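You operate a simulated robot arm through the tools that you are given. There is no shell and no other tool. Be economical: measure what you need, move in short steps, check, and stop when the job is done.

You are at the controls of a simulated robot arm. One attempt, no reset.

## Task
Bring the blue cube light to 50% on STORE in well B, switch off and dial back to FULL.
Fine: set the dial and dock the light before switching on; leave it in the well; leave the other lights alone.
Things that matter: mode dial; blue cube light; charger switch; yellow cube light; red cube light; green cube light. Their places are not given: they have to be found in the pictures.

The check looks at the end state, three seconds after you hand in, the way a careful person would. Anything else that was tipped, shoved, dropped, spilled or broken makes it a failure.

## Robot
A 7-joint arm with a two-finger parallel gripper, fixed in place. Base frame: the origin is at the foot of the arm, x ahead of it, y to its left, z up; the work surface is at about z = 0. Units: mm, rad, N and s.
With the tool pointing down near the work surface it reaches from about 220 to 580 mm from the base axis. Its first joint turns from -1.152 to 1.152 rad. Payload 2.5 kg.
The tool frame sits at the grasp point between the pads (the TCP): z along the fingers, y along the line on which they close. The tips reach 23 mm beyond it. The gripper opens to 94 mm. The fingers are 38 mm wide and 10 mm thick; the gripper's body (54 by 96 mm) begins 39 mm behind the TCP.
Orientation is told as [roll, pitch, yaw] about the base's x, y, z axes, in that order, counted from this pose: with the fingers straight down and closing along the base's y, the tool's x points along the base's -x, its y along +y and its z along -z.

## Interface
- The arm moves only by the tool nudge_tool. Its argument "motion" is a list of rows, each an object of numbers (a shift or turn left out is 0, a gripper value left out holds the last): "wx", "wy", "wz": the turn, a rotation vector about the tool's x, y, z in units of 180 degrees (1.0 is 180 degrees); "tx", "ty", "tz": the shift along the tool's x, y, z in units of 150 mm (1.0 is 150 mm); "grip": the gripper command, from -1 (fully open) to 1 (shut), values between in proportion. In form: [{"wx": .., "wy": .., "wz": .., "tx": .., "ty": .., "tz": .., "grip": ..}, ...]. A call has 1 to 8 rows; each row is the pose to reach, as a shift and turn from the pose commanded when the call began, along the tool's axes at that moment. A call with a number of a shift or a turn outside -1 to 1 is refused whole. Rows are played at 5 a second. More than 50 mm and 0.15 rad between two rows, or a gripper value outside its range, and nothing of the call is played. Where a pose cannot be reached the arm comes as near as it can. A force on the tool above 70 N (or 10 N above the force at the start of the call, whichever is more), or a blocked arm, ends the call early, and 0.2 s more pass. The fingers move at their own pace (about 108 mm/s each) and stop on an object; they squeeze with about 22 N. The grip force told is the motor's: it shows also when the fingers shut on nothing. Time passes only in rows, and 0.2 s behind the last, so rows that repeat a pose let the fingers close. It gives the time, the measured TCP pose, the force on the tool (base axes), the opening and the grip force at its end, in the units of the frame above (readings bear some noise).
- Cameras (640 x 400 px; columns grow to the right, rows downward): "scene" is fixed at [106.7, -395.7, 559.5]; the picture's right is [0.91, -0.41, 0.00], its down [-0.17, -0.39, -0.90] and it looks along [0.37, 0.83, -0.43] (base axes); focal length 310 px, centre (320, 200). "wrist" rides on the gripper at [-39, 0, -44] in the tool frame; the picture's right is [0.00, -1.00, 0.00], its down [0.97, 0.00, -0.24] and it looks along [0.24, 0.00, 0.97] (tool axes); focal length 218 px, centre (320, 200).
- get_image(camera): a new picture of that camera. It takes no simulated time.
- locate(camera, pixels): there is no depth. For up to 12 entries [column, row, z] of the newest picture of that camera ("zoom" is the newest enlarged one), the place [x, y] in the base frame at which the ray of that pixel passes the height z, good to about 2 mm. It takes no simulated time.
- close_up(camera, box): a new picture of the part [left, top, right, bottom] of that camera's present view, enlarged. It takes no simulated time.
- close_job(): hands the job in; it is judged then, once.

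Go step by step. Measure first, check grasps and placings, and put right what went wrong. The budget is 80 turns and 54 pictures, counting those below and the enlarged ones. Unless the task says otherwise, let go and move clear before handing in, and close with one line.

The tools are called after "Call:" by a JSON object that holds its "op" and its "data". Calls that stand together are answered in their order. nudge_tool: Moves the arm, as the interface text tells. Its arguments: {"type":"object","properties":{"motion":{"type":"array"}},"required":["motion"]} The other tools are called the same way: get_image (camera) takes a picture; locate (camera, pixels) gives the place at which the rays of pixels pass given heights; close_up (camera, box) takes an enlarged picture of a part of a camera's view; close_job () hands the job in.

At the start:

```text
time: 0.0
tool_pos: [312.2, 85.0, 372.4]
ee_rot: [0.0, -0.001, 0.001]
force: [-0.1, -0.3, -0.9]
gripper_width: 94.1
grasp_force: 0.0
```

scene: 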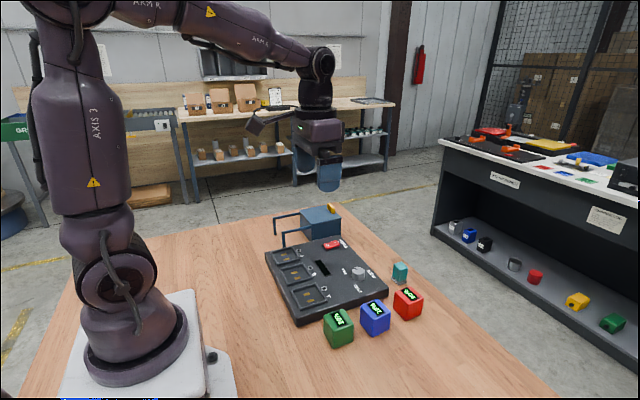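
wrist: 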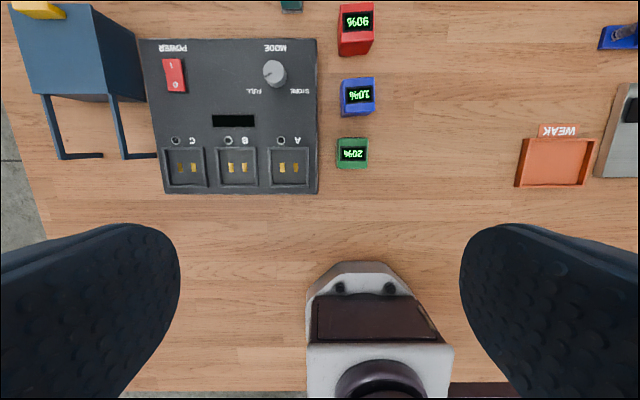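

The wrist picture shows the charger box (rows 40-195), with the dial near (274,73), the switch near (174,75), wells C/B/A along row 167 and the blue light near (358,97). I'll enlarge these.

Call:
{"op": "close_up", "data": {"camera": "wrist", "box": [130, 0, 390, 200]}}

Call:
{"op": "close_up", "data": {"camera": "scene", "box": [250, 190, 440, 350]}}

```text
2.00 times, centred on (260, 100) of wrist
```

zoom: 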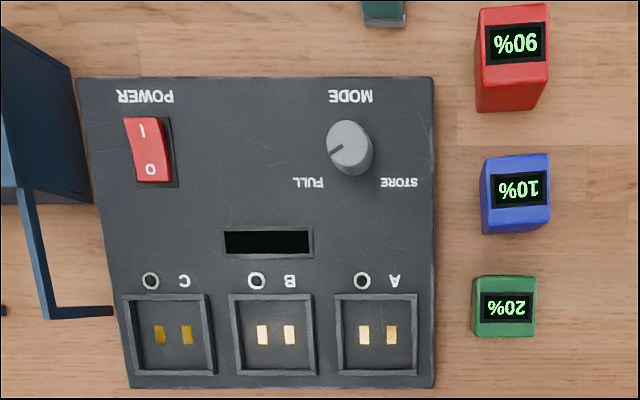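

```text
2.50 times, centred on (345, 270) of scene
```

zoom: 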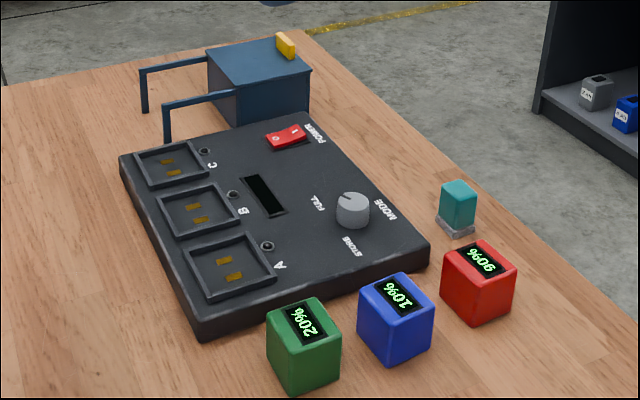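

The dial points at FULL and the blue light reads 10%. I'll compare both views at several heights to find the heights of the box, the cubes and the dial.

Call:
{"op": "locate", "data": {"camera": "wrist", "pixels": [[359.5, 95, 30], [359.5, 95, 45], [273, 73, 30], [273, 73, 50], [175, 74, 25], [175, 74, 45], [237, 167.5, 10], [237, 167.5, 30], [208, 45, 30], [345, 157, 40], [355, 22, 40], [352, 117, 0]]}}

Call:
{"op": "locate", "data": {"camera": "zoom", "pixels": [[397, 295, 30], [397, 295, 45], [350, 200, 30], [350, 200, 50], [287, 136, 25], [287, 136, 45], [197, 211, 10], [197, 211, 30], [305, 320, 40], [480, 265, 40]]}}

```text
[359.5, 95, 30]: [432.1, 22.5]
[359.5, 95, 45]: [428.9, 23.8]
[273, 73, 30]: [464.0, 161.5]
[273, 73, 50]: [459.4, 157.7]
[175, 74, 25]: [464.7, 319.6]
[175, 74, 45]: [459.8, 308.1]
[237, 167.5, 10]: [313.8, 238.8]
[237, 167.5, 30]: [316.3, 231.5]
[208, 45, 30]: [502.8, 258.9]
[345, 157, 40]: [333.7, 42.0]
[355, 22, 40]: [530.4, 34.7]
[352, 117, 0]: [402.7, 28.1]
```

```text
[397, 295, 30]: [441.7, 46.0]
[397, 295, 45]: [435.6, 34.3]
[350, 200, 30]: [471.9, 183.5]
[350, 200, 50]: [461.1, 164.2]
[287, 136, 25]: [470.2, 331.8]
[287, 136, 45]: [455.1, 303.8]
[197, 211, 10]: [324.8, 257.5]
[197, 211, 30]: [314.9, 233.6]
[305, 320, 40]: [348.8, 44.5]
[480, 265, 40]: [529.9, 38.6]
```

The estimates are dial top about (457,156,58), switch about (461,311,40), well B about (316,231,32) and blue cube top about (427,25,56). I'll move above the dial for a close look.

Call:
{"op": "nudge_tool", "data": {"motion": [{"tx": -0.19, "ty": 0.095, "tz": 0.187}, {"tx": -0.38, "ty": 0.19, "tz": 0.373}, {"tx": -0.58, "ty": 0.285, "tz": 0.56}, {"tx": -0.77, "ty": 0.38, "tz": 0.747}, {"tx": -0.967, "ty": 0.473, "tz": 0.933}, {"tx": -0.967, "ty": 0.473, "tz": 0.933}]}}

Call:
{"op": "get_image", "data": {"camera": "wrist"}}

```text
time: 1.4
tool_pos: [455.4, 152.9, 233.1]
ee_rot: [0.0, 0.0, 0.001]
force: [0.7, -1.1, 0.5]
gripper_width: 94.0
grasp_force: 0.1
```

```text
49 pictures are left
```

wrist: 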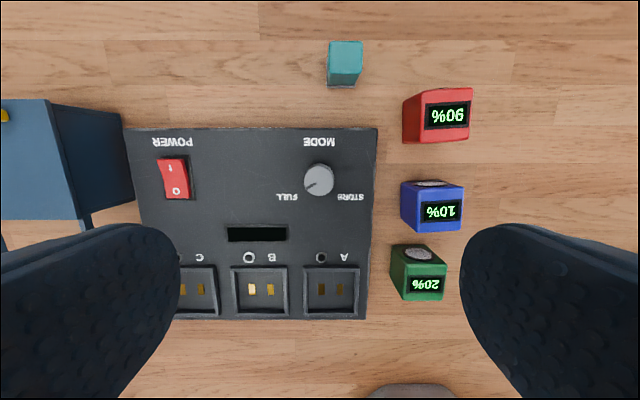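

Call:
{"op": "close_up", "data": {"camera": "wrist", "box": [260, 130, 390, 211]}}

Call:
{"op": "locate", "data": {"camera": "wrist", "pixels": [[319, 178, 58], [289, 197, 35], [351, 197, 35], [318, 140, 35], [176, 178, 40], [176, 192, 40], [261, 291, 32], [436, 210, 56], [236, 270, 35], [287, 269, 35], [239, 311, 35], [288, 311, 35]]}}

```text
4.92 times, centred on (325, 170) of wrist
```

zoom: 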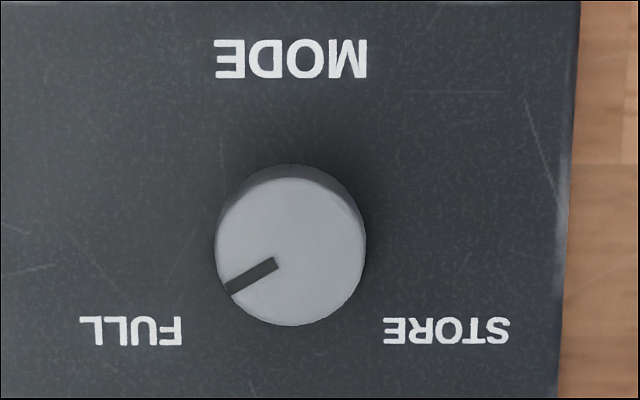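

```text
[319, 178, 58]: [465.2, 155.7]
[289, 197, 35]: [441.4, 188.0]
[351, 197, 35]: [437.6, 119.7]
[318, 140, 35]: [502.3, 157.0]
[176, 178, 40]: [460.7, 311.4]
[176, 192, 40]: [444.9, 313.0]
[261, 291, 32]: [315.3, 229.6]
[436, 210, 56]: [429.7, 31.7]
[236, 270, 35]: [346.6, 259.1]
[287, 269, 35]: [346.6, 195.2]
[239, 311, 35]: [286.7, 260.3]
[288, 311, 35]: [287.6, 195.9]
```

The dial pointer sits about 60° left of straight down in the zoom, and STORE mirrors it, so the dial needs about 120° counter-clockwise seen from above. I'll pre-turn the tool by -60° while coming down part of the way.

Call:
{"op": "nudge_tool", "data": {"motion": [{"wz": 0.047, "tz": 0.1, "tx": -0.013}, {"wz": 0.094, "tz": 0.2, "tx": -0.025}, {"wz": 0.141, "tz": 0.3, "tx": -0.025}, {"wz": 0.188, "tz": 0.4, "tx": -0.025}, {"wz": 0.235, "tz": 0.5, "tx": -0.025}, {"wz": 0.282, "tz": 0.6, "tx": -0.025}, {"wz": 0.329, "tz": 0.7, "tx": -0.025}, {"wz": 0.333, "tz": 0.75, "tx": -0.025}]}}

Call:
{"op": "get_image", "data": {"camera": "wrist"}}

```text
time: 3.2
tool_pos: [463.0, 154.4, 119.9]
ee_rot: [0.0, 0.001, -1.047]
force: [0.5, -0.4, 0.2]
gripper_width: 94.0
grasp_force: 0.0
```

```text
47 pictures are left
```

wrist: 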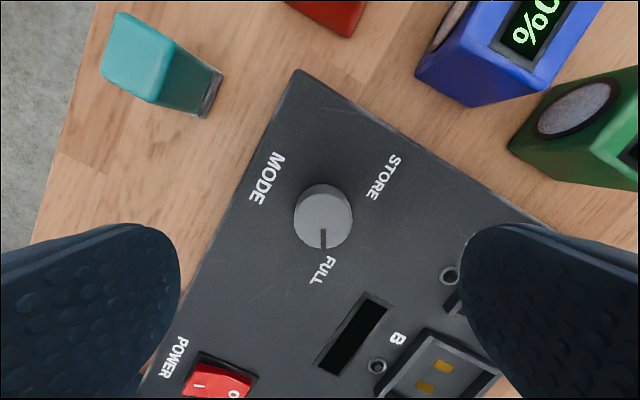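

The knob top is at (324,217), and its pointer now points straight down the picture. I'll locate it from here, with the display surfaces as height references.

Call:
{"op": "locate", "data": {"camera": "wrist", "pixels": [[324, 218, 40], [324, 218, 50], [324, 218, 58], [324, 196, 35], [220, 382, 40]]}}

Call:
{"op": "close_up", "data": {"camera": "scene", "box": [300, 200, 420, 300]}}

```text
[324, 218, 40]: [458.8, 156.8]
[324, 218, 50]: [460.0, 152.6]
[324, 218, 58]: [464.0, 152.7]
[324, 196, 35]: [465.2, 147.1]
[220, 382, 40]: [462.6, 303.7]
```

```text
4.00 times, centred on (360, 250) of scene
```

zoom: 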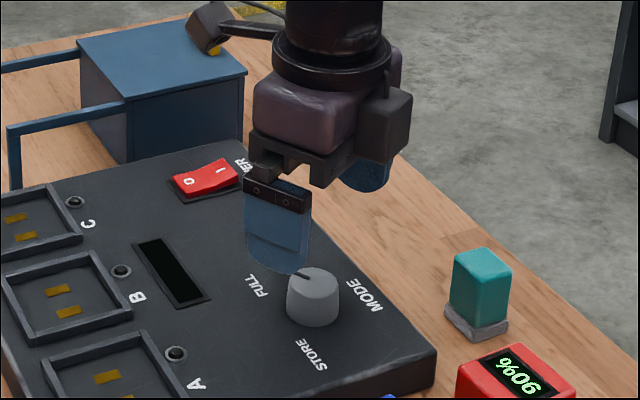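

The knob centre is about (460.5,155), under the TCP, and its top is near z 50. I'll lower to about z 60 so the tips reach about z 37, then close.

Call:
{"op": "nudge_tool", "data": {"motion": [{"tz": 0.15}, {"tz": 0.28}, {"tz": 0.36}, {"tz": 0.4}, {"tz": 0.4, "grip": 1}, {"tz": 0.4, "grip": 1}, {"tz": 0.4, "grip": 1}]}}

Call:
{"op": "close_up", "data": {"camera": "scene", "box": [300, 200, 420, 300]}}

```text
time: 4.8
tool_pos: [459.3, 153.5, 60.5]
ee_rot: [-0.006, -0.001, -1.047]
force: [-14.0, -7.8, 9.1]
gripper_width: 32.6
grasp_force: 45.3
```

```text
4.00 times, centred on (360, 250) of scene
```

zoom: 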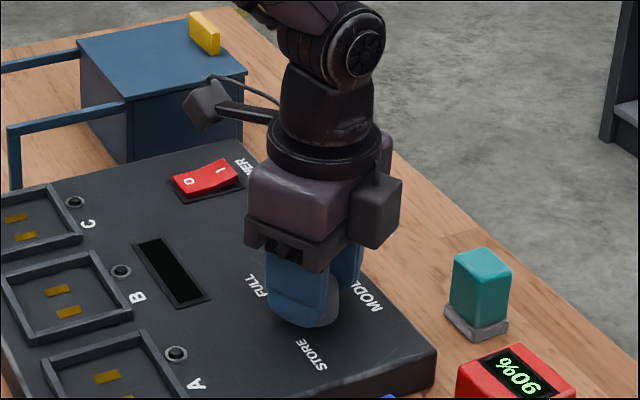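

The knob is gripped at 32.6 mm with a small side force, so I'll re-centre by about 2.7 mm and turn the first 60°.

Call:
{"op": "nudge_tool", "data": {"motion": [{"ty": -0.018}, {"ty": -0.018, "wz": -0.047}, {"ty": -0.018, "wz": -0.094}, {"ty": -0.018, "wz": -0.141}, {"ty": -0.018, "wz": -0.188}, {"ty": -0.018, "wz": -0.235}, {"ty": -0.018, "wz": -0.282}, {"ty": -0.018, "wz": -0.329}]}}

```text
time: 6.6
tool_pos: [460.8, 153.6, 61.4]
ee_rot: [0.005, -0.005, -0.011]
force: [22.3, 10.5, -22.7]
gripper_width: 33.0
grasp_force: 45.1
```

The turn went through with yaw near 0, though forces rose a little. I'll check whether the knob is following.

Call:
{"op": "get_image", "data": {"camera": "wrist"}}

```text
44 pictures are left
```

wrist: 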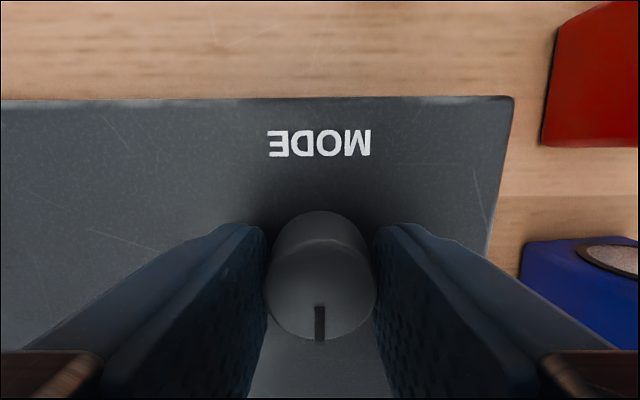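

The knob follows, with its pointer now straight down the picture at (320,322). I'll turn the remaining 60°.

Call:
{"op": "nudge_tool", "data": {"motion": [{"wz": -0.047}, {"wz": -0.094}, {"wz": -0.141}, {"wz": -0.188}, {"wz": -0.235}, {"wz": -0.282}, {"wz": -0.329}, {"wz": -0.338}]}}

Call:
{"op": "get_image", "data": {"camera": "wrist"}}

```text
time: 8.4
tool_pos: [459.5, 154.2, 61.6]
ee_rot: [-0.004, -0.004, 1.05]
force: [21.1, 8.9, -16.2]
gripper_width: 32.7
grasp_force: 44.5
```

```text
43 pictures are left
```

wrist: 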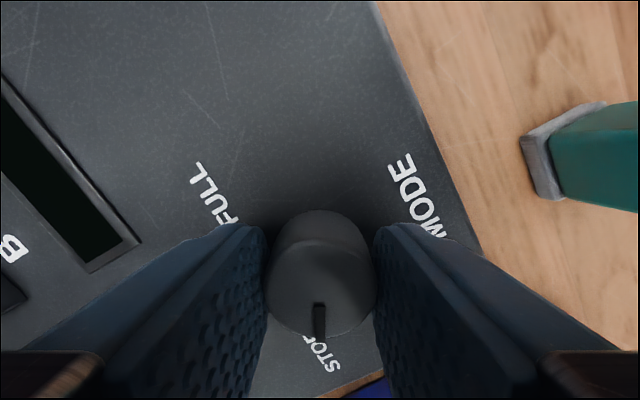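

The pointer at (320,318) now points at STORE. I'll open, rise and check.

Call:
{"op": "nudge_tool", "data": {"motion": [{"grip": -1}, {"grip": -1}, {"tz": -0.2}, {"tz": -0.5}, {"tz": -0.75}, {"tz": -0.75}]}}

Call:
{"op": "get_image", "data": {"camera": "wrist"}}

```text
time: 9.8
tool_pos: [458.2, 152.3, 173.8]
ee_rot: [-0.001, 0.0, 1.048]
force: [-0.7, -0.2, -0.3]
gripper_width: 94.0
grasp_force: 0.1
```

```text
42 pictures are left
```

wrist: 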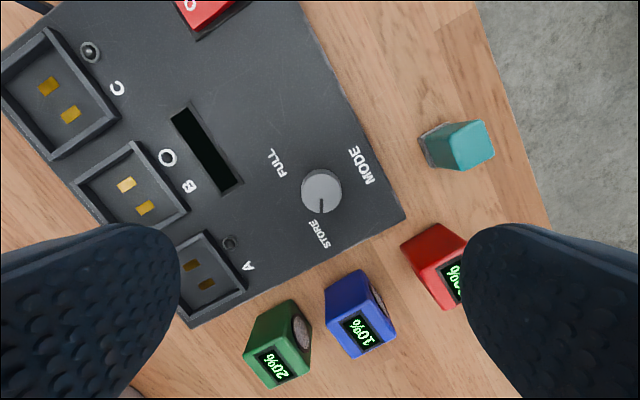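

The dial is on STORE, pointer at (322,205). Next I'll go above the blue cube and turn back to yaw 0.

Call:
{"op": "nudge_tool", "data": {"motion": [{"wz": 0.047, "tx": 0.12, "ty": -0.03}, {"wz": 0.094, "tx": 0.24, "ty": -0.06}, {"wz": 0.141, "tx": 0.36, "ty": -0.1}, {"wz": 0.188, "tx": 0.48, "ty": -0.14}, {"wz": 0.235, "tx": 0.6, "ty": -0.18}, {"wz": 0.282, "tx": 0.72, "ty": -0.22}, {"wz": 0.329, "tx": 0.831, "ty": -0.241}, {"wz": 0.338, "tx": 0.831, "ty": -0.241}]}}

Call:
{"op": "get_image", "data": {"camera": "wrist"}}

```text
time: 11.6
tool_pos: [428.0, 28.4, 171.5]
ee_rot: [0.0, -0.001, -0.016]
force: [-0.6, 0.4, 0.0]
gripper_width: 94.1
grasp_force: 0.0
```

```text
41 pictures are left
```

wrist: 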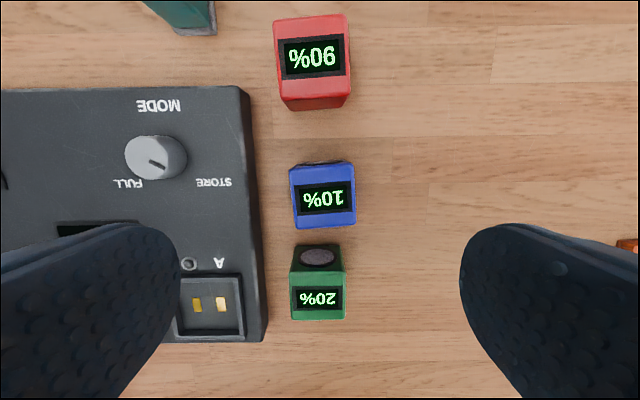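

The blue cube's top corners are about (291,168), (352,164), (356,225) and (296,229), so it is turned roughly +4°. I'll locate it for x, y and height.

Call:
{"op": "locate", "data": {"camera": "wrist", "pixels": [[291, 168, 50], [352, 164, 50], [356, 225, 50], [296, 229, 50], [323.5, 196, 45], [323.5, 196, 55], [265, 340, 30], [242, 88, 30], [320, 245, 50], [314, 110, 0]]}}

Call:
{"op": "close_up", "data": {"camera": "wrist", "box": [240, 130, 400, 260]}}

```text
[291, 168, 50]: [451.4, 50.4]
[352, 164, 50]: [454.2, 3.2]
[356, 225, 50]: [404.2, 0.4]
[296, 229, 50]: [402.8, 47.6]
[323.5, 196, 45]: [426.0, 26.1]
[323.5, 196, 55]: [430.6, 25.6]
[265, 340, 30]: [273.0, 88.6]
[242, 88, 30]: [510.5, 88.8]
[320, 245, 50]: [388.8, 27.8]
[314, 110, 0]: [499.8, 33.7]
```

```text
3.08 times, centred on (320, 195) of wrist
```

zoom: 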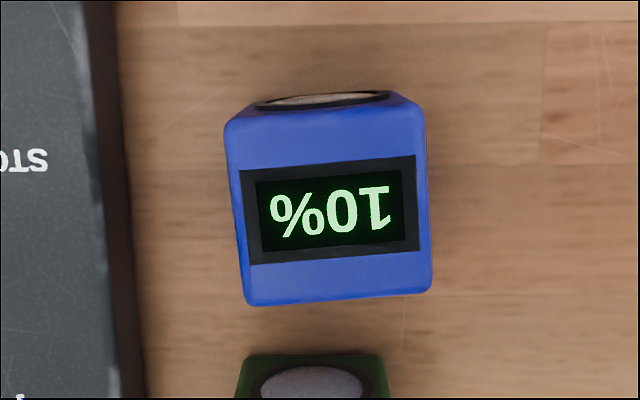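

The blue cube is about 48 mm wide, centred near (428,25.5), with its top at z 50. I'll lower to TCP z 43, so the tips stay clear of the well rim later, and grasp it.

Call:
{"op": "nudge_tool", "data": {"motion": [{"wz": -0.021, "ty": -0.018, "tz": 0.2}, {"wz": -0.021, "ty": -0.018, "tz": 0.45}, {"wz": -0.021, "ty": -0.018, "tz": 0.68}, {"wz": -0.021, "ty": -0.018, "tz": 0.857}, {"wz": -0.021, "ty": -0.018, "tz": 0.857}, {"wz": -0.021, "ty": -0.018, "tz": 0.857, "grip": 1}, {"wz": -0.021, "ty": -0.018, "tz": 0.857, "grip": 1}, {"wz": -0.021, "ty": -0.018, "tz": 0.857, "grip": 1}]}}

Call:
{"op": "get_image", "data": {"camera": "wrist"}}

```text
time: 13.4
tool_pos: [429.8, 26.0, 46.3]
ee_rot: [0.001, 0.0, 0.052]
force: [-0.1, -0.5, -0.1]
gripper_width: 50.1
grasp_force: 21.6
```

```text
39 pictures are left
```

wrist: 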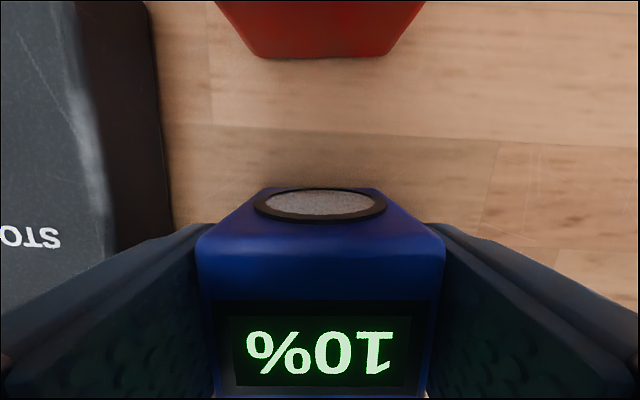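

The cube is held at 50.1 mm, grip force 22. I'll lift it straight up.

Call:
{"op": "nudge_tool", "data": {"motion": [{"tz": -0.1}, {"tz": -0.3}, {"tz": -0.6}, {"tz": -0.9}, {"tz": -0.95}, {"tz": -0.95}]}}

Call:
{"op": "get_image", "data": {"camera": "scene"}}

```text
time: 14.8
tool_pos: [428.6, 26.1, 187.9]
ee_rot: [0.001, 0.0, 0.052]
force: [0.2, -1.0, -2.6]
gripper_width: 49.8
grasp_force: 22.5
```

```text
38 pictures are left
```

scene: 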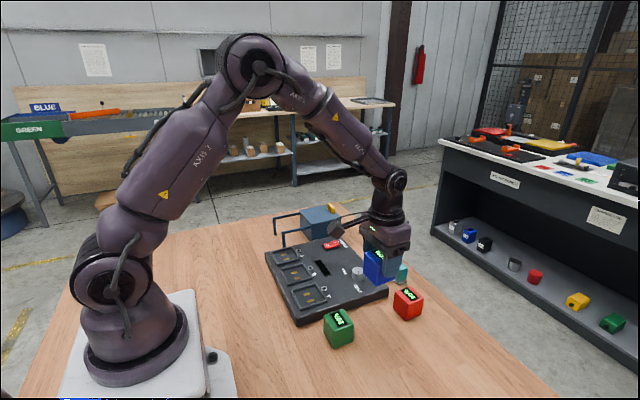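

The cube is held well. I'll carry it high to just short of well B so the wrist camera can see the well ahead.

Call:
{"op": "nudge_tool", "data": {"motion": [{"tx": 0.12, "ty": 0.14, "wz": 0.004}, {"tx": 0.26, "ty": 0.28, "wz": 0.008}, {"tx": 0.4, "ty": 0.42, "wz": 0.012}, {"tx": 0.54, "ty": 0.57, "wz": 0.0166}, {"tx": 0.68, "ty": 0.72, "wz": 0.0166}, {"tx": 0.82, "ty": 0.86, "wz": 0.0166}, {"tx": 0.93, "ty": 1.0, "wz": 0.0166}, {"tx": 0.98, "ty": 1.0, "wz": 0.0166}]}}

Call:
{"op": "nudge_tool", "data": {"motion": [{"ty": 0.2}, {"ty": 0.35}, {"ty": 0.41}, {"ty": 0.41}]}}

Call:
{"op": "get_image", "data": {"camera": "wrist"}}

```text
time: 16.6
tool_pos: [272.6, 169.2, 189.8]
ee_rot: [-0.002, 0.0, -0.001]
force: [0.7, -0.2, -1.9]
gripper_width: 49.9
grasp_force: 21.5
```

```text
time: 17.6
tool_pos: [273.9, 232.4, 188.7]
ee_rot: [0.001, 0.001, -0.001]
force: [0.5, -1.0, -2.4]
gripper_width: 50.0
grasp_force: 21.5
```

```text
37 pictures are left
```

wrist: 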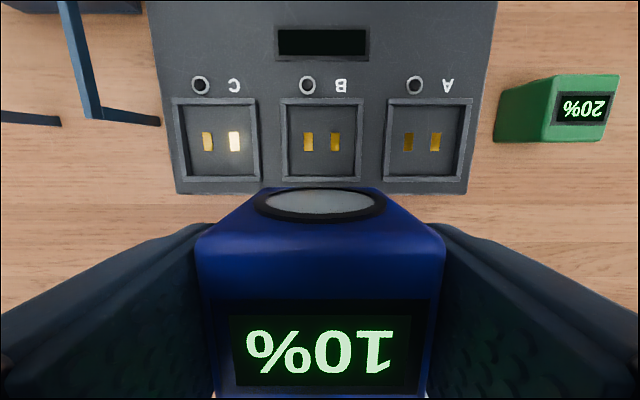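

Well B spans about (281..363, 98..185) with clean edges. I'll zoom to measure its inner edges.

Call:
{"op": "close_up", "data": {"camera": "wrist", "box": [252, 70, 392, 195]}}

```text
3.20 times, centred on (322, 132) of wrist
```

zoom: 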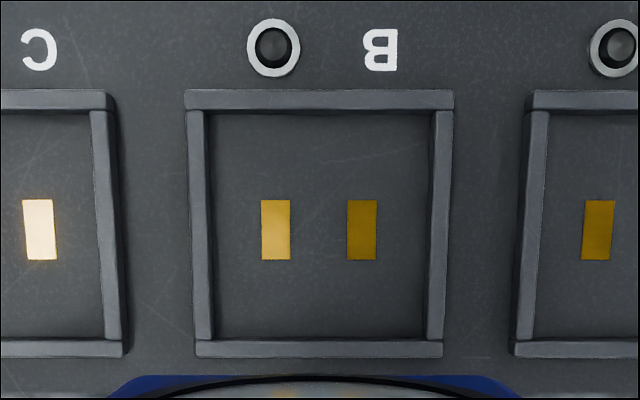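

Call:
{"op": "locate", "data": {"camera": "zoom", "pixels": [[205, 109, 38], [435, 109, 38], [428, 339, 38], [212, 339, 38], [319, 230, 28], [319, 230, 34], [186, 92, 38], [454, 92, 38], [443, 357, 30], [196, 357, 30]]}}

Call:
{"op": "close_up", "data": {"camera": "scene", "box": [250, 220, 350, 320]}}

```text
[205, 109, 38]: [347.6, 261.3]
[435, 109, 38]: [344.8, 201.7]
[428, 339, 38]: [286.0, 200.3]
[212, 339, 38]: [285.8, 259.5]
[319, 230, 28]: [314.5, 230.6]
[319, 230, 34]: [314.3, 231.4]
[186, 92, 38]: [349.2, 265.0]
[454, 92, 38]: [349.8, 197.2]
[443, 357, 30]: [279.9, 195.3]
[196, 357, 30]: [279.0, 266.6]
```

```text
4.00 times, centred on (300, 270) of scene
```

zoom: 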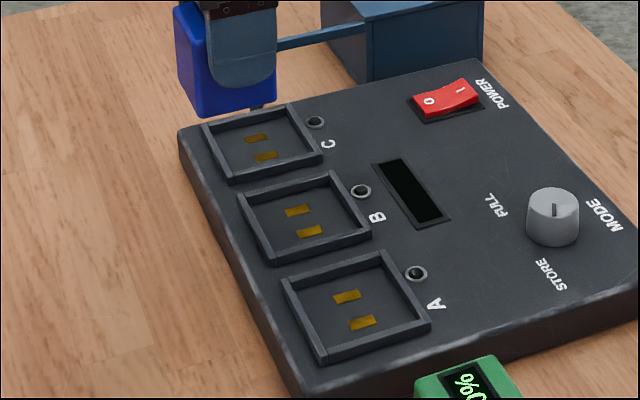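

Well B's inner opening is about 58 mm, centred near (315.7,230.7), which gives about 4 mm of play for the 50 mm cube. I'll move over it and come down to just above the rim.

Call:
{"op": "nudge_tool", "data": {"motion": [{"tx": -0.14, "ty": -0.004}, {"tx": -0.28, "ty": -0.008}, {"tx": -0.28, "ty": -0.008, "tz": 0.2}, {"tx": -0.28, "ty": -0.008, "tz": 0.4}, {"tx": -0.28, "ty": -0.008, "tz": 0.55}, {"tx": -0.28, "ty": -0.008, "tz": 0.55}, {"tx": -0.28, "ty": -0.008, "tz": 0.55}]}}

Call:
{"op": "close_up", "data": {"camera": "scene", "box": [250, 220, 350, 320]}}

Call:
{"op": "get_image", "data": {"camera": "wrist"}}

```text
time: 19.2
tool_pos: [315.1, 227.1, 105.1]
ee_rot: [-0.001, 0.0, 0.0]
force: [0.4, 0.3, -2.4]
gripper_width: 49.9
grasp_force: 21.8
```

```text
4.00 times, centred on (300, 270) of scene
```

zoom: 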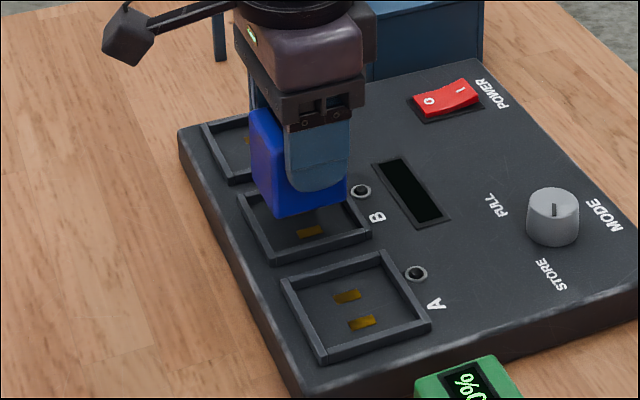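

```text
33 pictures are left
```

wrist: 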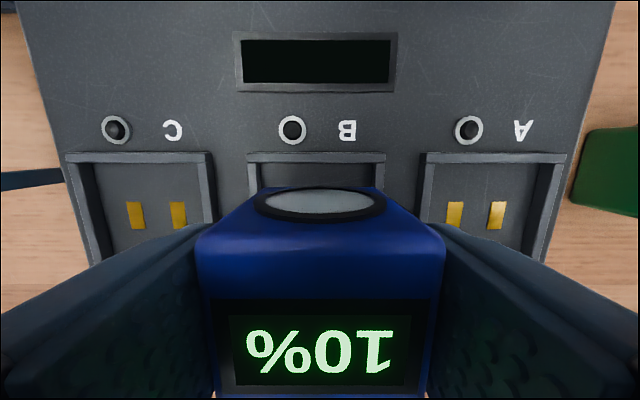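

The rim of B spans columns 247–384, centre 315.5, while the cube's centre is at 320. I'll shift about 2.3 mm in +y and lower the cube into the well.

Call:
{"op": "nudge_tool", "data": {"motion": [{"tx": -0.006, "ty": 0.016}, {"tx": -0.006, "ty": 0.016, "tz": 0.06}, {"tx": -0.006, "ty": 0.016, "tz": 0.1}, {"tx": -0.006, "ty": 0.016, "tz": 0.14}, {"tx": -0.006, "ty": 0.016, "tz": 0.17}, {"tx": -0.006, "ty": 0.016, "tz": 0.17}]}}

Call:
{"op": "close_up", "data": {"camera": "scene", "box": [250, 220, 350, 320]}}

Call:
{"op": "get_image", "data": {"camera": "wrist"}}

```text
time: 20.6
tool_pos: [314.8, 230.9, 80.7]
ee_rot: [-0.001, -0.001, -0.002]
force: [0.4, 0.3, -3.0]
gripper_width: 50.0
grasp_force: 22.1
```

```text
4.00 times, centred on (300, 270) of scene
```

zoom: 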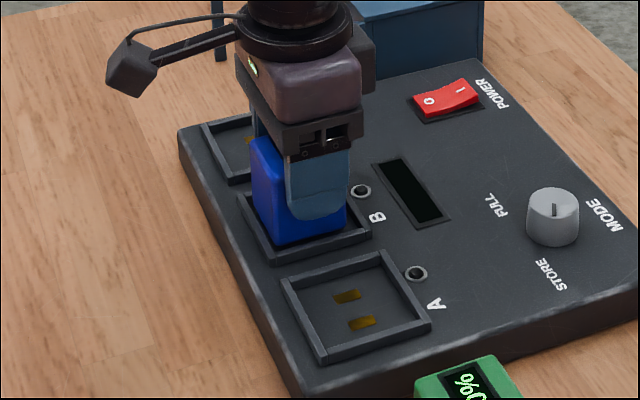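

```text
31 pictures are left
```

wrist: 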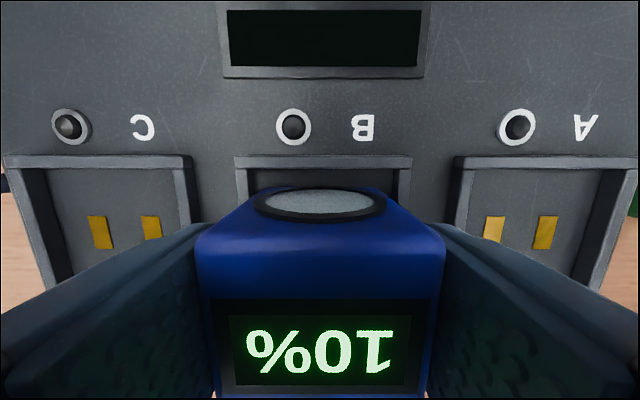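

The y alignment is good, with rim 234–411 centred at 322. The scene view hints the cube may sit toward -x, so I'll zoom closer before going lower.

Call:
{"op": "close_up", "data": {"camera": "scene", "box": [300, 255, 348, 290]}}

```text
11.43 times, centred on (324, 272) of scene
```

zoom: 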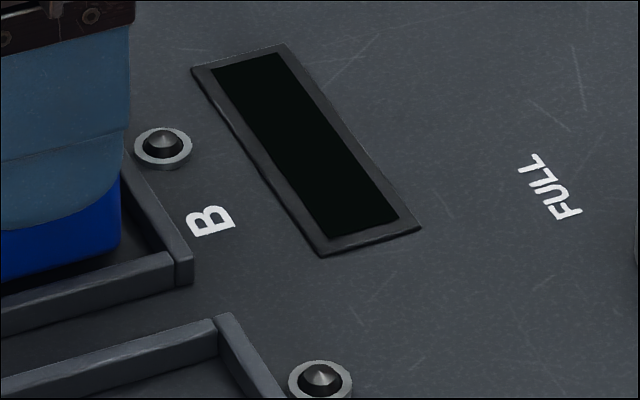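

Call:
{"op": "close_up", "data": {"camera": "scene", "box": [270, 255, 318, 290]}}

```text
11.43 times, centred on (294, 272) of scene
```

zoom: 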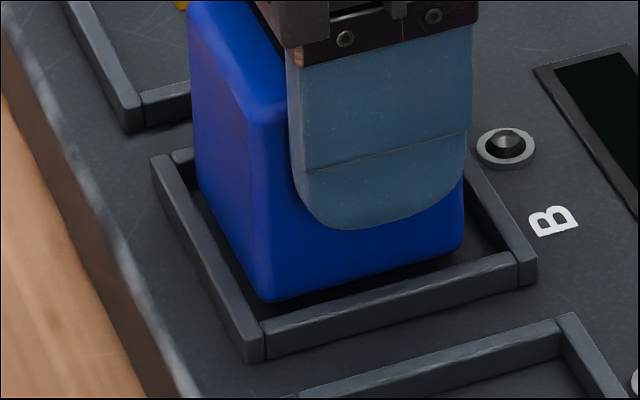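

The near corner shows about 3 mm of gap on the -x side and more on the +x side, and the cube is just at rim height. I'll shift +2 mm in x and lower until contact.

Call:
{"op": "nudge_tool", "data": {"motion": [{"tx": -0.014}, {"tx": -0.014, "tz": 0.015}, {"tx": -0.014, "tz": 0.03}, {"tx": -0.014, "tz": 0.042}, {"tx": -0.014, "tz": 0.042}]}}

Call:
{"op": "close_up", "data": {"camera": "scene", "box": [270, 255, 318, 290]}}

```text
time: 21.8
tool_pos: [320.9, 230.7, 75.5]
ee_rot: [0.001, -0.003, -0.001]
force: [-1.1, -3.2, 21.5]
gripper_width: 50.3
grasp_force: 22.1
```

```text
11.43 times, centred on (294, 272) of scene
```

zoom: 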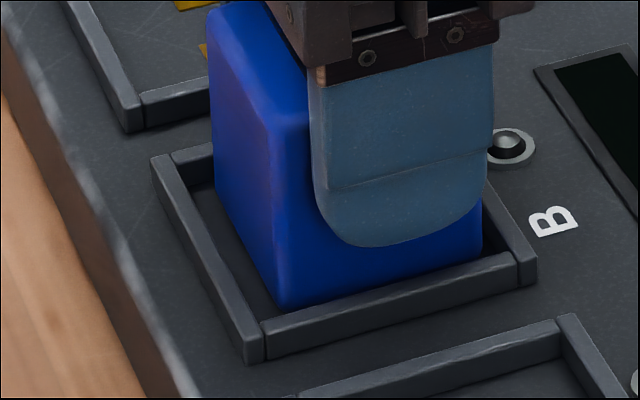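

Contact was felt (21.5 N up) and the TCP reads z 75.5. I'll check whether it is the floor or a rim.

Call:
{"op": "get_image", "data": {"camera": "wrist"}}

Call:
{"op": "close_up", "data": {"camera": "scene", "box": [282, 268, 306, 286]}}

```text
27 pictures are left
```

wrist: 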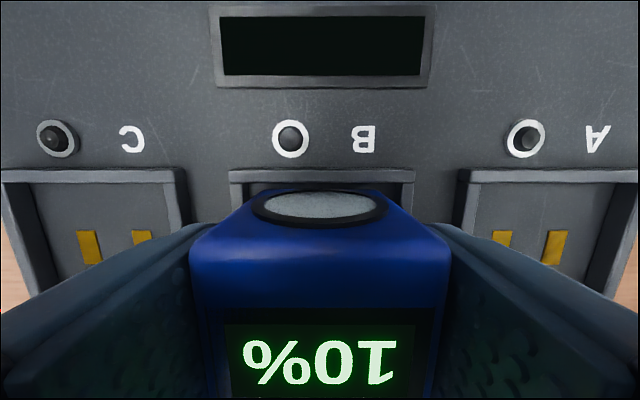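

```text
16.00 times, centred on (294, 277) of scene
```

zoom: 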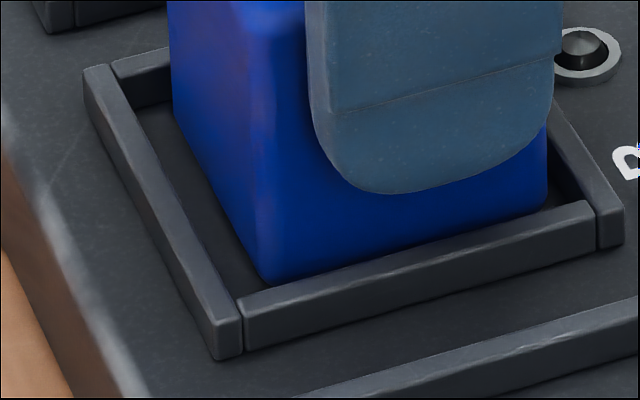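

The cube is inside the rim with floor visible on its left, and the LED hole is behind it, so it rests on the well floor. I'll release it and rise.

Call:
{"op": "nudge_tool", "data": {"motion": [{"tz": -0.005}, {"tz": -0.005, "grip": -0.3}, {"tz": -0.005, "grip": -0.6}, {"tz": -0.005, "grip": -0.6}, {"tz": -0.2, "grip": -0.6}, {"tz": -0.5, "grip": -0.6}, {"tz": -0.7, "grip": -0.6}]}}

Call:
{"op": "get_image", "data": {"camera": "wrist"}}

Call:
{"op": "close_up", "data": {"camera": "scene", "box": [260, 230, 350, 300]}}

```text
time: 23.4
tool_pos: [319.5, 229.6, 179.1]
ee_rot: [0.0, 0.0, 0.001]
force: [-0.8, 0.5, 0.3]
gripper_width: 75.1
grasp_force: 0.1
```

```text
25 pictures are left
```

wrist: 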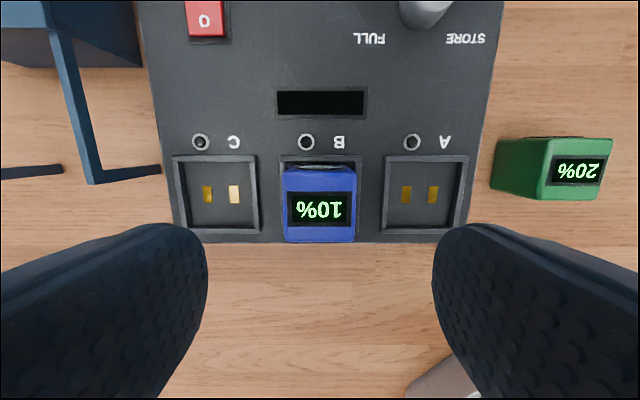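

```text
5.71 times, centred on (305, 265) of scene
```

zoom: 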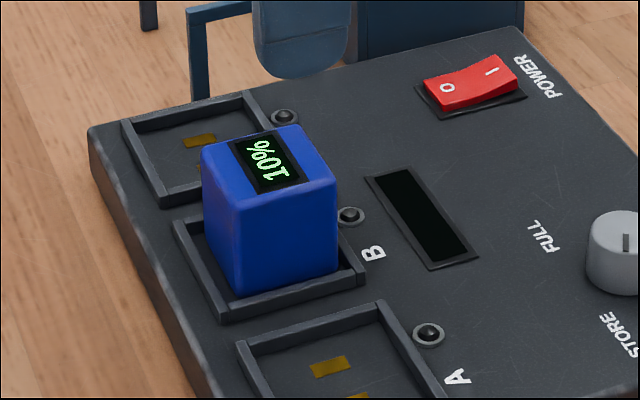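

The cube is seated flat in well B. Next I'll close the fingers and move over the rocker switch at about (460,310) for a look; its "0" end is pressed, so it is off.

Call:
{"op": "nudge_tool", "data": {"motion": [{"tx": -0.15, "ty": 0.08, "grip": 1}, {"tx": -0.35, "ty": 0.18, "grip": 1}, {"tx": -0.55, "ty": 0.28, "grip": 1}, {"tx": -0.75, "ty": 0.4, "grip": 1}, {"tx": -0.9, "ty": 0.5, "grip": 1}, {"tx": -1.0, "ty": 0.53, "grip": 1}, {"tx": -1.0, "ty": 0.53, "grip": 1}]}}

Call:
{"op": "get_image", "data": {"camera": "wrist"}}

```text
time: 25.0
tool_pos: [468.3, 311.3, 177.9]
ee_rot: [0.0, -0.001, 0.001]
force: [-0.7, -1.5, -0.1]
gripper_width: 0.0
grasp_force: 21.9
```

```text
23 pictures are left
```

wrist: 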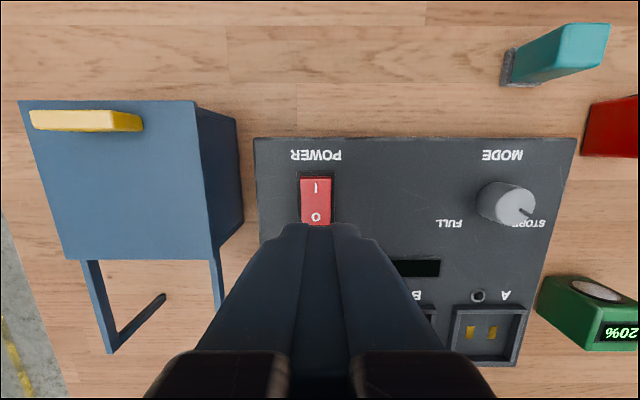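

The rocker spans rows 177–224 at column 316 ("1" end near row 187, "0" end near row 216). I'll locate it, along with the cabinet edge.

Call:
{"op": "locate", "data": {"camera": "wrist", "pixels": [[315, 178, 45], [315, 224, 35], [315, 187, 45], [316, 203, 42], [213, 258, 100], [213, 258, 70], [238, 225, 0], [197, 102, 100]]}}

Call:
{"op": "close_up", "data": {"camera": "wrist", "box": [280, 160, 360, 230]}}

Call:
{"op": "close_up", "data": {"camera": "scene", "box": [300, 200, 380, 270]}}

```text
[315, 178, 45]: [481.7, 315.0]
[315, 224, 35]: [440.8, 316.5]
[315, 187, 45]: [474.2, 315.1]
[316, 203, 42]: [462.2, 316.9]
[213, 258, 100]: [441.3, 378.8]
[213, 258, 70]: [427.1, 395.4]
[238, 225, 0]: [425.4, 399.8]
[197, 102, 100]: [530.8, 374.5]
```

```text
5.71 times, centred on (320, 195) of wrist
```

zoom: 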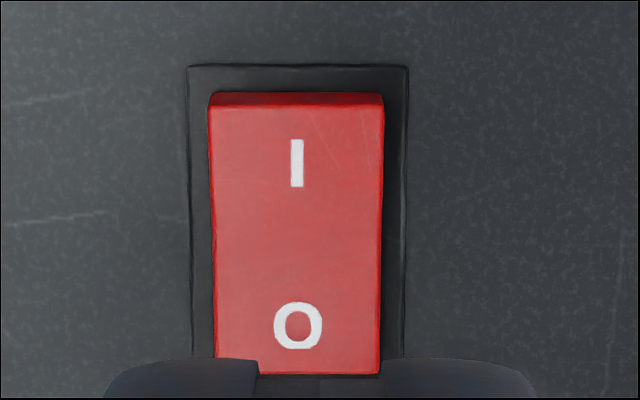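

```text
5.71 times, centred on (340, 235) of scene
```

zoom: 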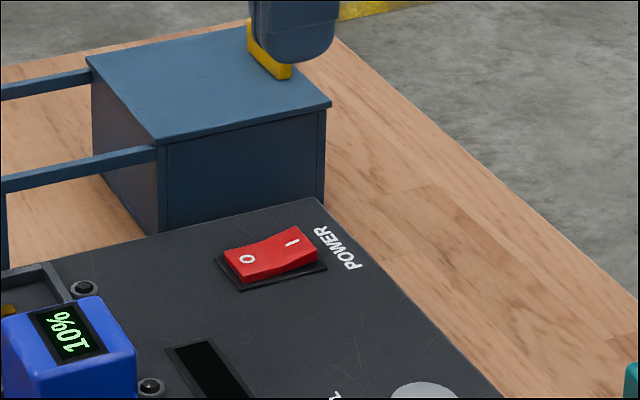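

The rocker spans x 441–481 at y≈314.5, and the cabinet edge at y≈377 is clear. I'll come down over the "1" end (x≈477) and press it in small steps, then back off slightly.

Call:
{"op": "nudge_tool", "data": {"motion": [{"tx": -0.06, "ty": 0.02, "tz": 0.2}, {"tx": -0.06, "ty": 0.02, "tz": 0.45}, {"tx": -0.06, "ty": 0.02, "tz": 0.62}, {"tx": -0.06, "ty": 0.02, "tz": 0.62}]}}

Call:
{"op": "close_up", "data": {"camera": "scene", "box": [300, 200, 380, 270]}}

```text
time: 26.0
tool_pos: [477.9, 313.3, 82.2]
ee_rot: [0.0, 0.0, -0.001]
force: [1.1, 0.4, -0.7]
gripper_width: 0.1
grasp_force: 22.5
```

```text
5.71 times, centred on (340, 235) of scene
```

zoom: 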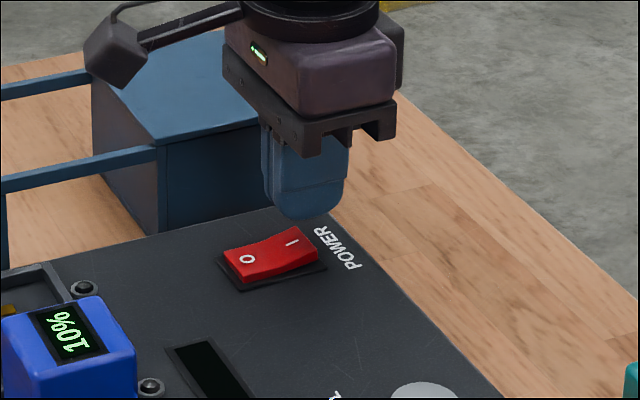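

The tip hangs above the "1" end. I'll press down and lift off again.

Call:
{"op": "nudge_tool", "data": {"motion": [{"tz": 0.05}, {"tz": 0.08}, {"tz": 0.105}, {"tz": 0.13}, {"tz": 0.15}, {"tz": 0.05}, {"tz": 0.0}]}}

Call:
{"op": "close_up", "data": {"camera": "scene", "box": [270, 200, 380, 280]}}

```text
time: 27.6
tool_pos: [477.8, 313.3, 85.0]
ee_rot: [0.002, 0.0, 0.0]
force: [-0.3, 0.8, -0.4]
gripper_width: 0.0
grasp_force: 21.9
```

```text
5.00 times, centred on (325, 240) of scene
```

zoom: 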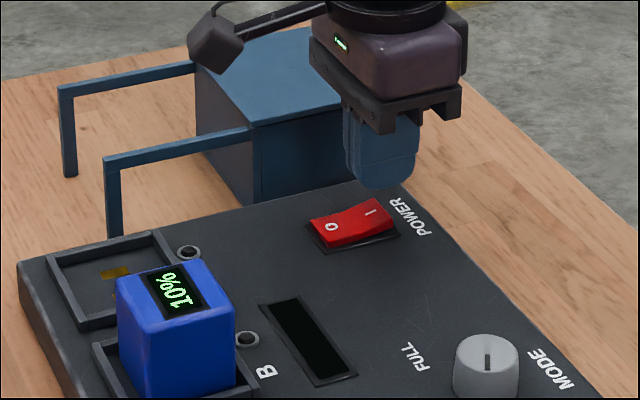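

The rocker still seems unflipped, so the press was too shallow. I'll go lower and read the force.

Call:
{"op": "nudge_tool", "data": {"motion": [{"tz": 0.1}, {"tz": 0.14}, {"tz": 0.155}, {"tz": 0.17}, {"tz": 0.18}]}}

Call:
{"op": "close_up", "data": {"camera": "scene", "box": [270, 200, 380, 280]}}

```text
time: 28.8
tool_pos: [479.1, 313.7, 61.9]
ee_rot: [0.003, -0.006, 0.001]
force: [-9.2, -11.2, 40.0]
gripper_width: 0.0
grasp_force: 21.3
```

```text
5.00 times, centred on (325, 240) of scene
```

zoom: 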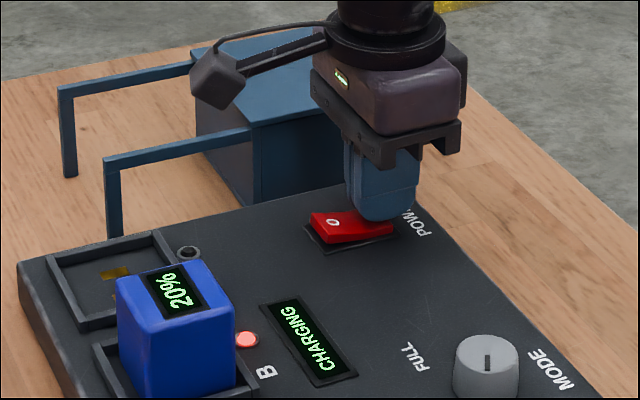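

It is switched on: the display reads CHARGING and the light is at 20%. I'll lift and move over the "0" end right away.

Call:
{"op": "nudge_tool", "data": {"motion": [{"tz": -0.14}, {"tz": -0.15, "tx": 0.2}]}}

Call:
{"op": "close_up", "data": {"camera": "scene", "box": [270, 200, 380, 280]}}

```text
time: 29.4
tool_pos: [446.6, 312.8, 81.2]
ee_rot: [-0.001, 0.002, 0.0]
force: [-0.4, 0.4, -0.8]
gripper_width: 0.0
grasp_force: 22.6
```

```text
5.00 times, centred on (325, 240) of scene
```

zoom: 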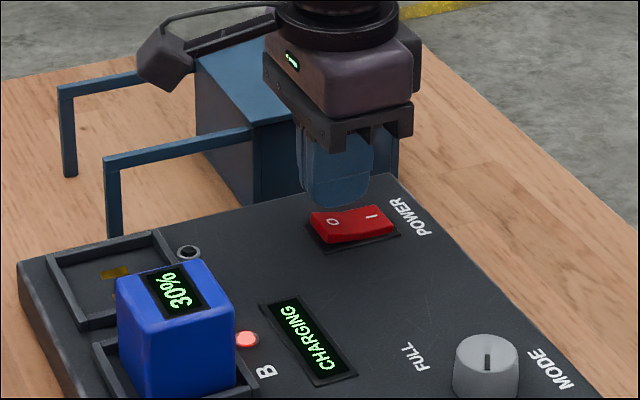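

It reads 30%, charging quickly. I'll wait 0.4 s in place and look again.

Call:
{"op": "nudge_tool", "data": {"motion": [{"tz": 0.0}]}}

Call:
{"op": "close_up", "data": {"camera": "scene", "box": [270, 200, 380, 280]}}

```text
time: 29.8
tool_pos: [446.6, 313.0, 80.3]
ee_rot: [-0.001, 0.0, 0.0]
force: [0.3, 0.0, -0.1]
gripper_width: 0.1
grasp_force: 21.7
```

```text
5.00 times, centred on (325, 240) of scene
```

zoom: 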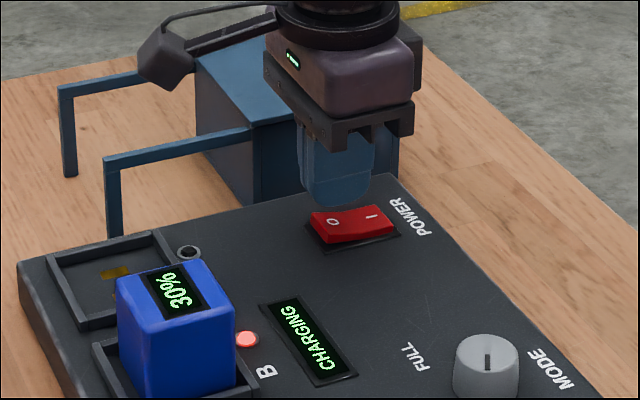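

Call:
{"op": "nudge_tool", "data": {"motion": [{"tz": 0.0}, {"tz": 0.0}]}}

Call:
{"op": "close_up", "data": {"camera": "scene", "box": [270, 200, 380, 280]}}

```text
time: 30.4
tool_pos: [448.9, 311.6, 81.5]
ee_rot: [0.0, -0.001, -0.001]
force: [-0.1, -0.2, 0.4]
gripper_width: 0.3
grasp_force: 21.7
```

```text
5.00 times, centred on (325, 240) of scene
```

zoom: 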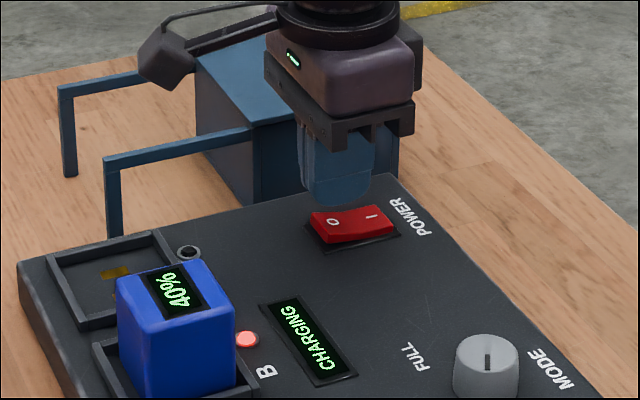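

It reads 40%, about 1 s per 10%. I'll wait 0.6 s while lowering a little over the "0" end.

Call:
{"op": "nudge_tool", "data": {"motion": [{"tz": 0.02}, {"tz": 0.02}]}}

Call:
{"op": "close_up", "data": {"camera": "scene", "box": [270, 200, 380, 280]}}

```text
time: 31.0
tool_pos: [447.5, 313.5, 79.6]
ee_rot: [0.001, 0.0, 0.0]
force: [-0.1, 0.2, 0.2]
gripper_width: 0.1
grasp_force: 22.5
```

```text
5.00 times, centred on (325, 240) of scene
```

zoom: 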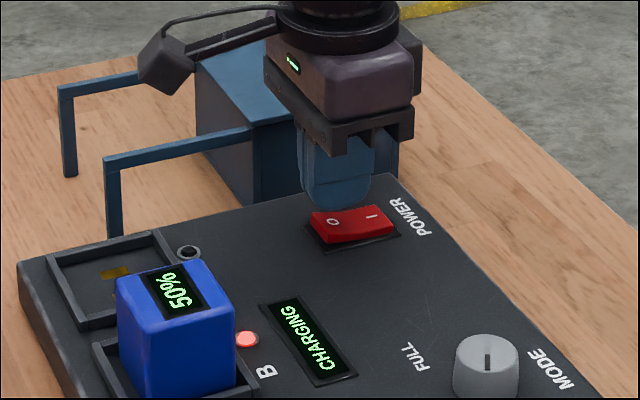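

It reads 50%, so I press "0" now.

Call:
{"op": "nudge_tool", "data": {"motion": [{"tz": 0.13}, {"tz": 0.16}]}}

Call:
{"op": "close_up", "data": {"camera": "scene", "box": [270, 200, 380, 280]}}

```text
time: 31.6
tool_pos: [449.5, 312.2, 62.4]
ee_rot: [-0.001, 0.003, 0.001]
force: [-2.2, -2.2, 6.8]
gripper_width: 0.1
grasp_force: 22.1
stopped in row 2: the force on the tool passed its limit (the readings are from after the stop); the commanded pose is now the measured one
```

```text
5.00 times, centred on (325, 240) of scene
```

zoom: 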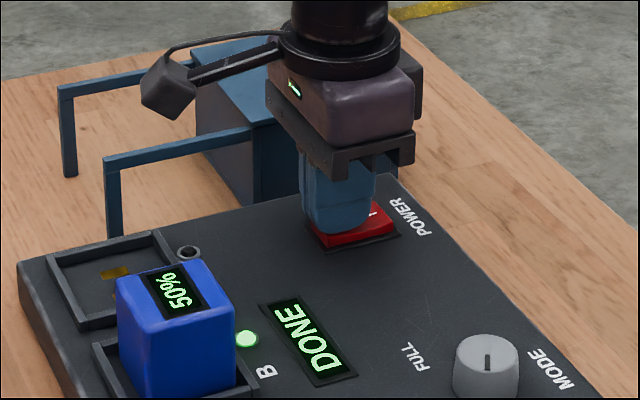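

The display shows DONE at 50% with a green LED, so STORE stopped it, but the unit is still powered. I'll press a bit more on "0" in small steps.

Call:
{"op": "nudge_tool", "data": {"motion": [{"tz": 0.01}, {"tz": 0.02}, {"tz": 0.03}, {"tz": 0.04}, {"tz": 0.045}]}}

Call:
{"op": "close_up", "data": {"camera": "scene", "box": [270, 200, 380, 280]}}

```text
time: 32.4
tool_pos: [450.3, 313.3, 62.1]
ee_rot: [-0.002, 0.003, 0.0]
force: [-3.4, -3.9, 6.1]
gripper_width: 0.0
grasp_force: 22.1
stopped in row 4: the force on the tool passed its limit (the readings are from after the stop); the commanded pose is now the measured one
```

```text
5.00 times, centred on (325, 240) of scene
```

zoom: 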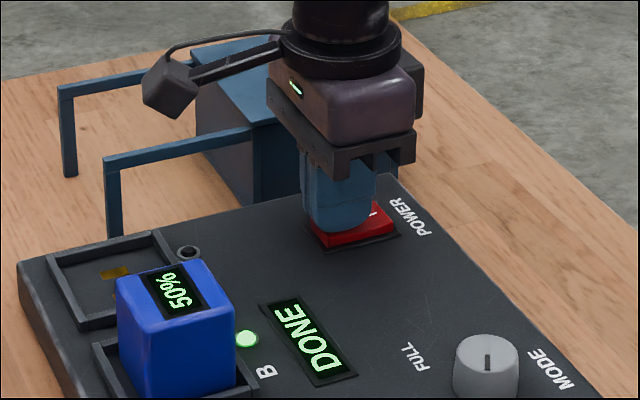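

The finger at x≈450 spans the pivot, so it just blocks. I'll lift, move 8 mm further toward the "0" end and press again.

Call:
{"op": "nudge_tool", "data": {"motion": [{"tz": -0.08}, {"tz": -0.12, "tx": 0.055}, {"tz": -0.12, "tx": 0.055}, {"tz": -0.05, "tx": 0.055}, {"tz": -0.01, "tx": 0.055}, {"tz": 0.01, "tx": 0.055}, {"tz": 0.025, "tx": 0.055}, {"tz": 0.035, "tx": 0.055}]}}

Call:
{"op": "close_up", "data": {"camera": "scene", "box": [270, 200, 380, 280]}}

```text
time: 34.2
tool_pos: [443.0, 313.0, 62.4]
ee_rot: [-0.002, 0.002, 0.001]
force: [-25.5, -22.1, 55.9]
gripper_width: 0.1
grasp_force: 21.8
```

```text
5.00 times, centred on (325, 240) of scene
```

zoom: 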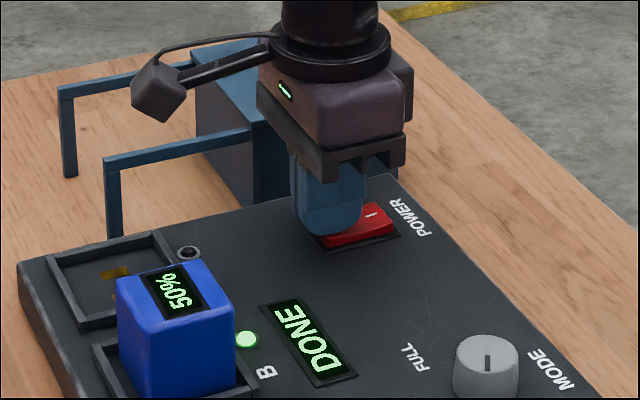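

It is hard to tell whether the rocker flipped under the finger. I'll lift off and look.

Call:
{"op": "nudge_tool", "data": {"motion": [{"tz": -0.1}, {"tz": -0.25}, {"tz": -0.3, "tx": 0.15}]}}

Call:
{"op": "close_up", "data": {"camera": "scene", "box": [270, 200, 380, 280]}}

```text
time: 35.0
tool_pos: [418.0, 311.9, 101.1]
ee_rot: [-0.001, 0.004, -0.001]
force: [-0.1, 0.0, 0.1]
gripper_width: 0.1
grasp_force: 22.0
```

```text
5.00 times, centred on (325, 240) of scene
```

zoom: 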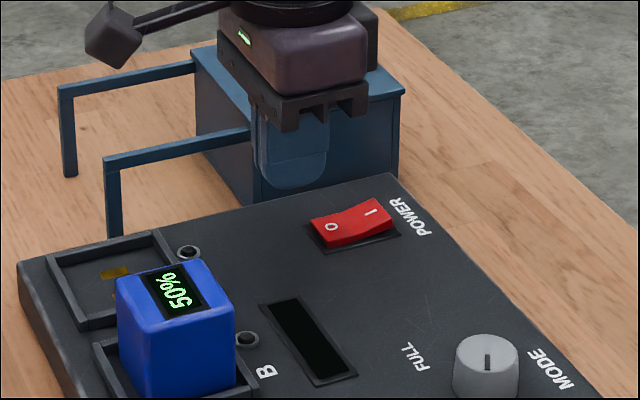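

The switch is off, the display is dark and blue reads 50%. Now I'll go back to the dial, turning to yaw +60° and opening on the way.

Call:
{"op": "nudge_tool", "data": {"motion": [{"tz": -0.2, "ty": -0.05, "wz": -0.047}, {"tz": -0.3, "ty": -0.2, "tx": -0.05, "wz": -0.094}, {"tz": -0.3, "ty": -0.4, "tx": -0.1, "wz": -0.141}, {"tz": -0.3, "ty": -0.6, "tx": -0.17, "wz": -0.188}, {"tz": -0.3, "ty": -0.8, "tx": -0.23, "wz": -0.235, "grip": -1}, {"tz": -0.3, "ty": -0.95, "tx": -0.27, "wz": -0.282, "grip": -1}, {"tz": -0.3, "ty": -1.0, "tx": -0.27, "wz": -0.329, "grip": -1}, {"tz": -0.3, "ty": -1.0, "tx": -0.27, "wz": -0.333, "grip": -1}]}}

Call:
{"op": "get_image", "data": {"camera": "wrist"}}

```text
time: 36.8
tool_pos: [460.4, 162.4, 145.9]
ee_rot: [0.002, 0.004, 1.049]
force: [-0.8, 0.4, -0.3]
gripper_width: 93.9
grasp_force: 0.1
```

```text
9 pictures are left
```

wrist: 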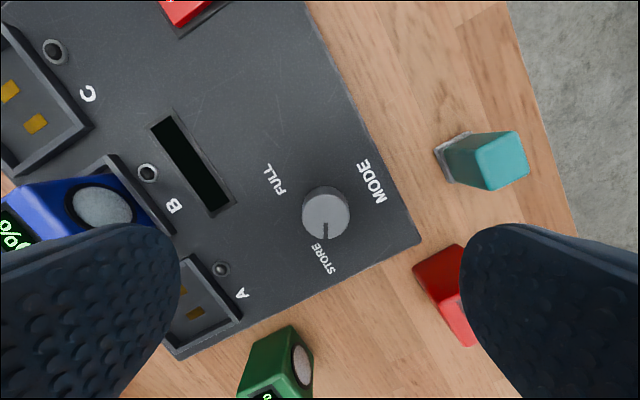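

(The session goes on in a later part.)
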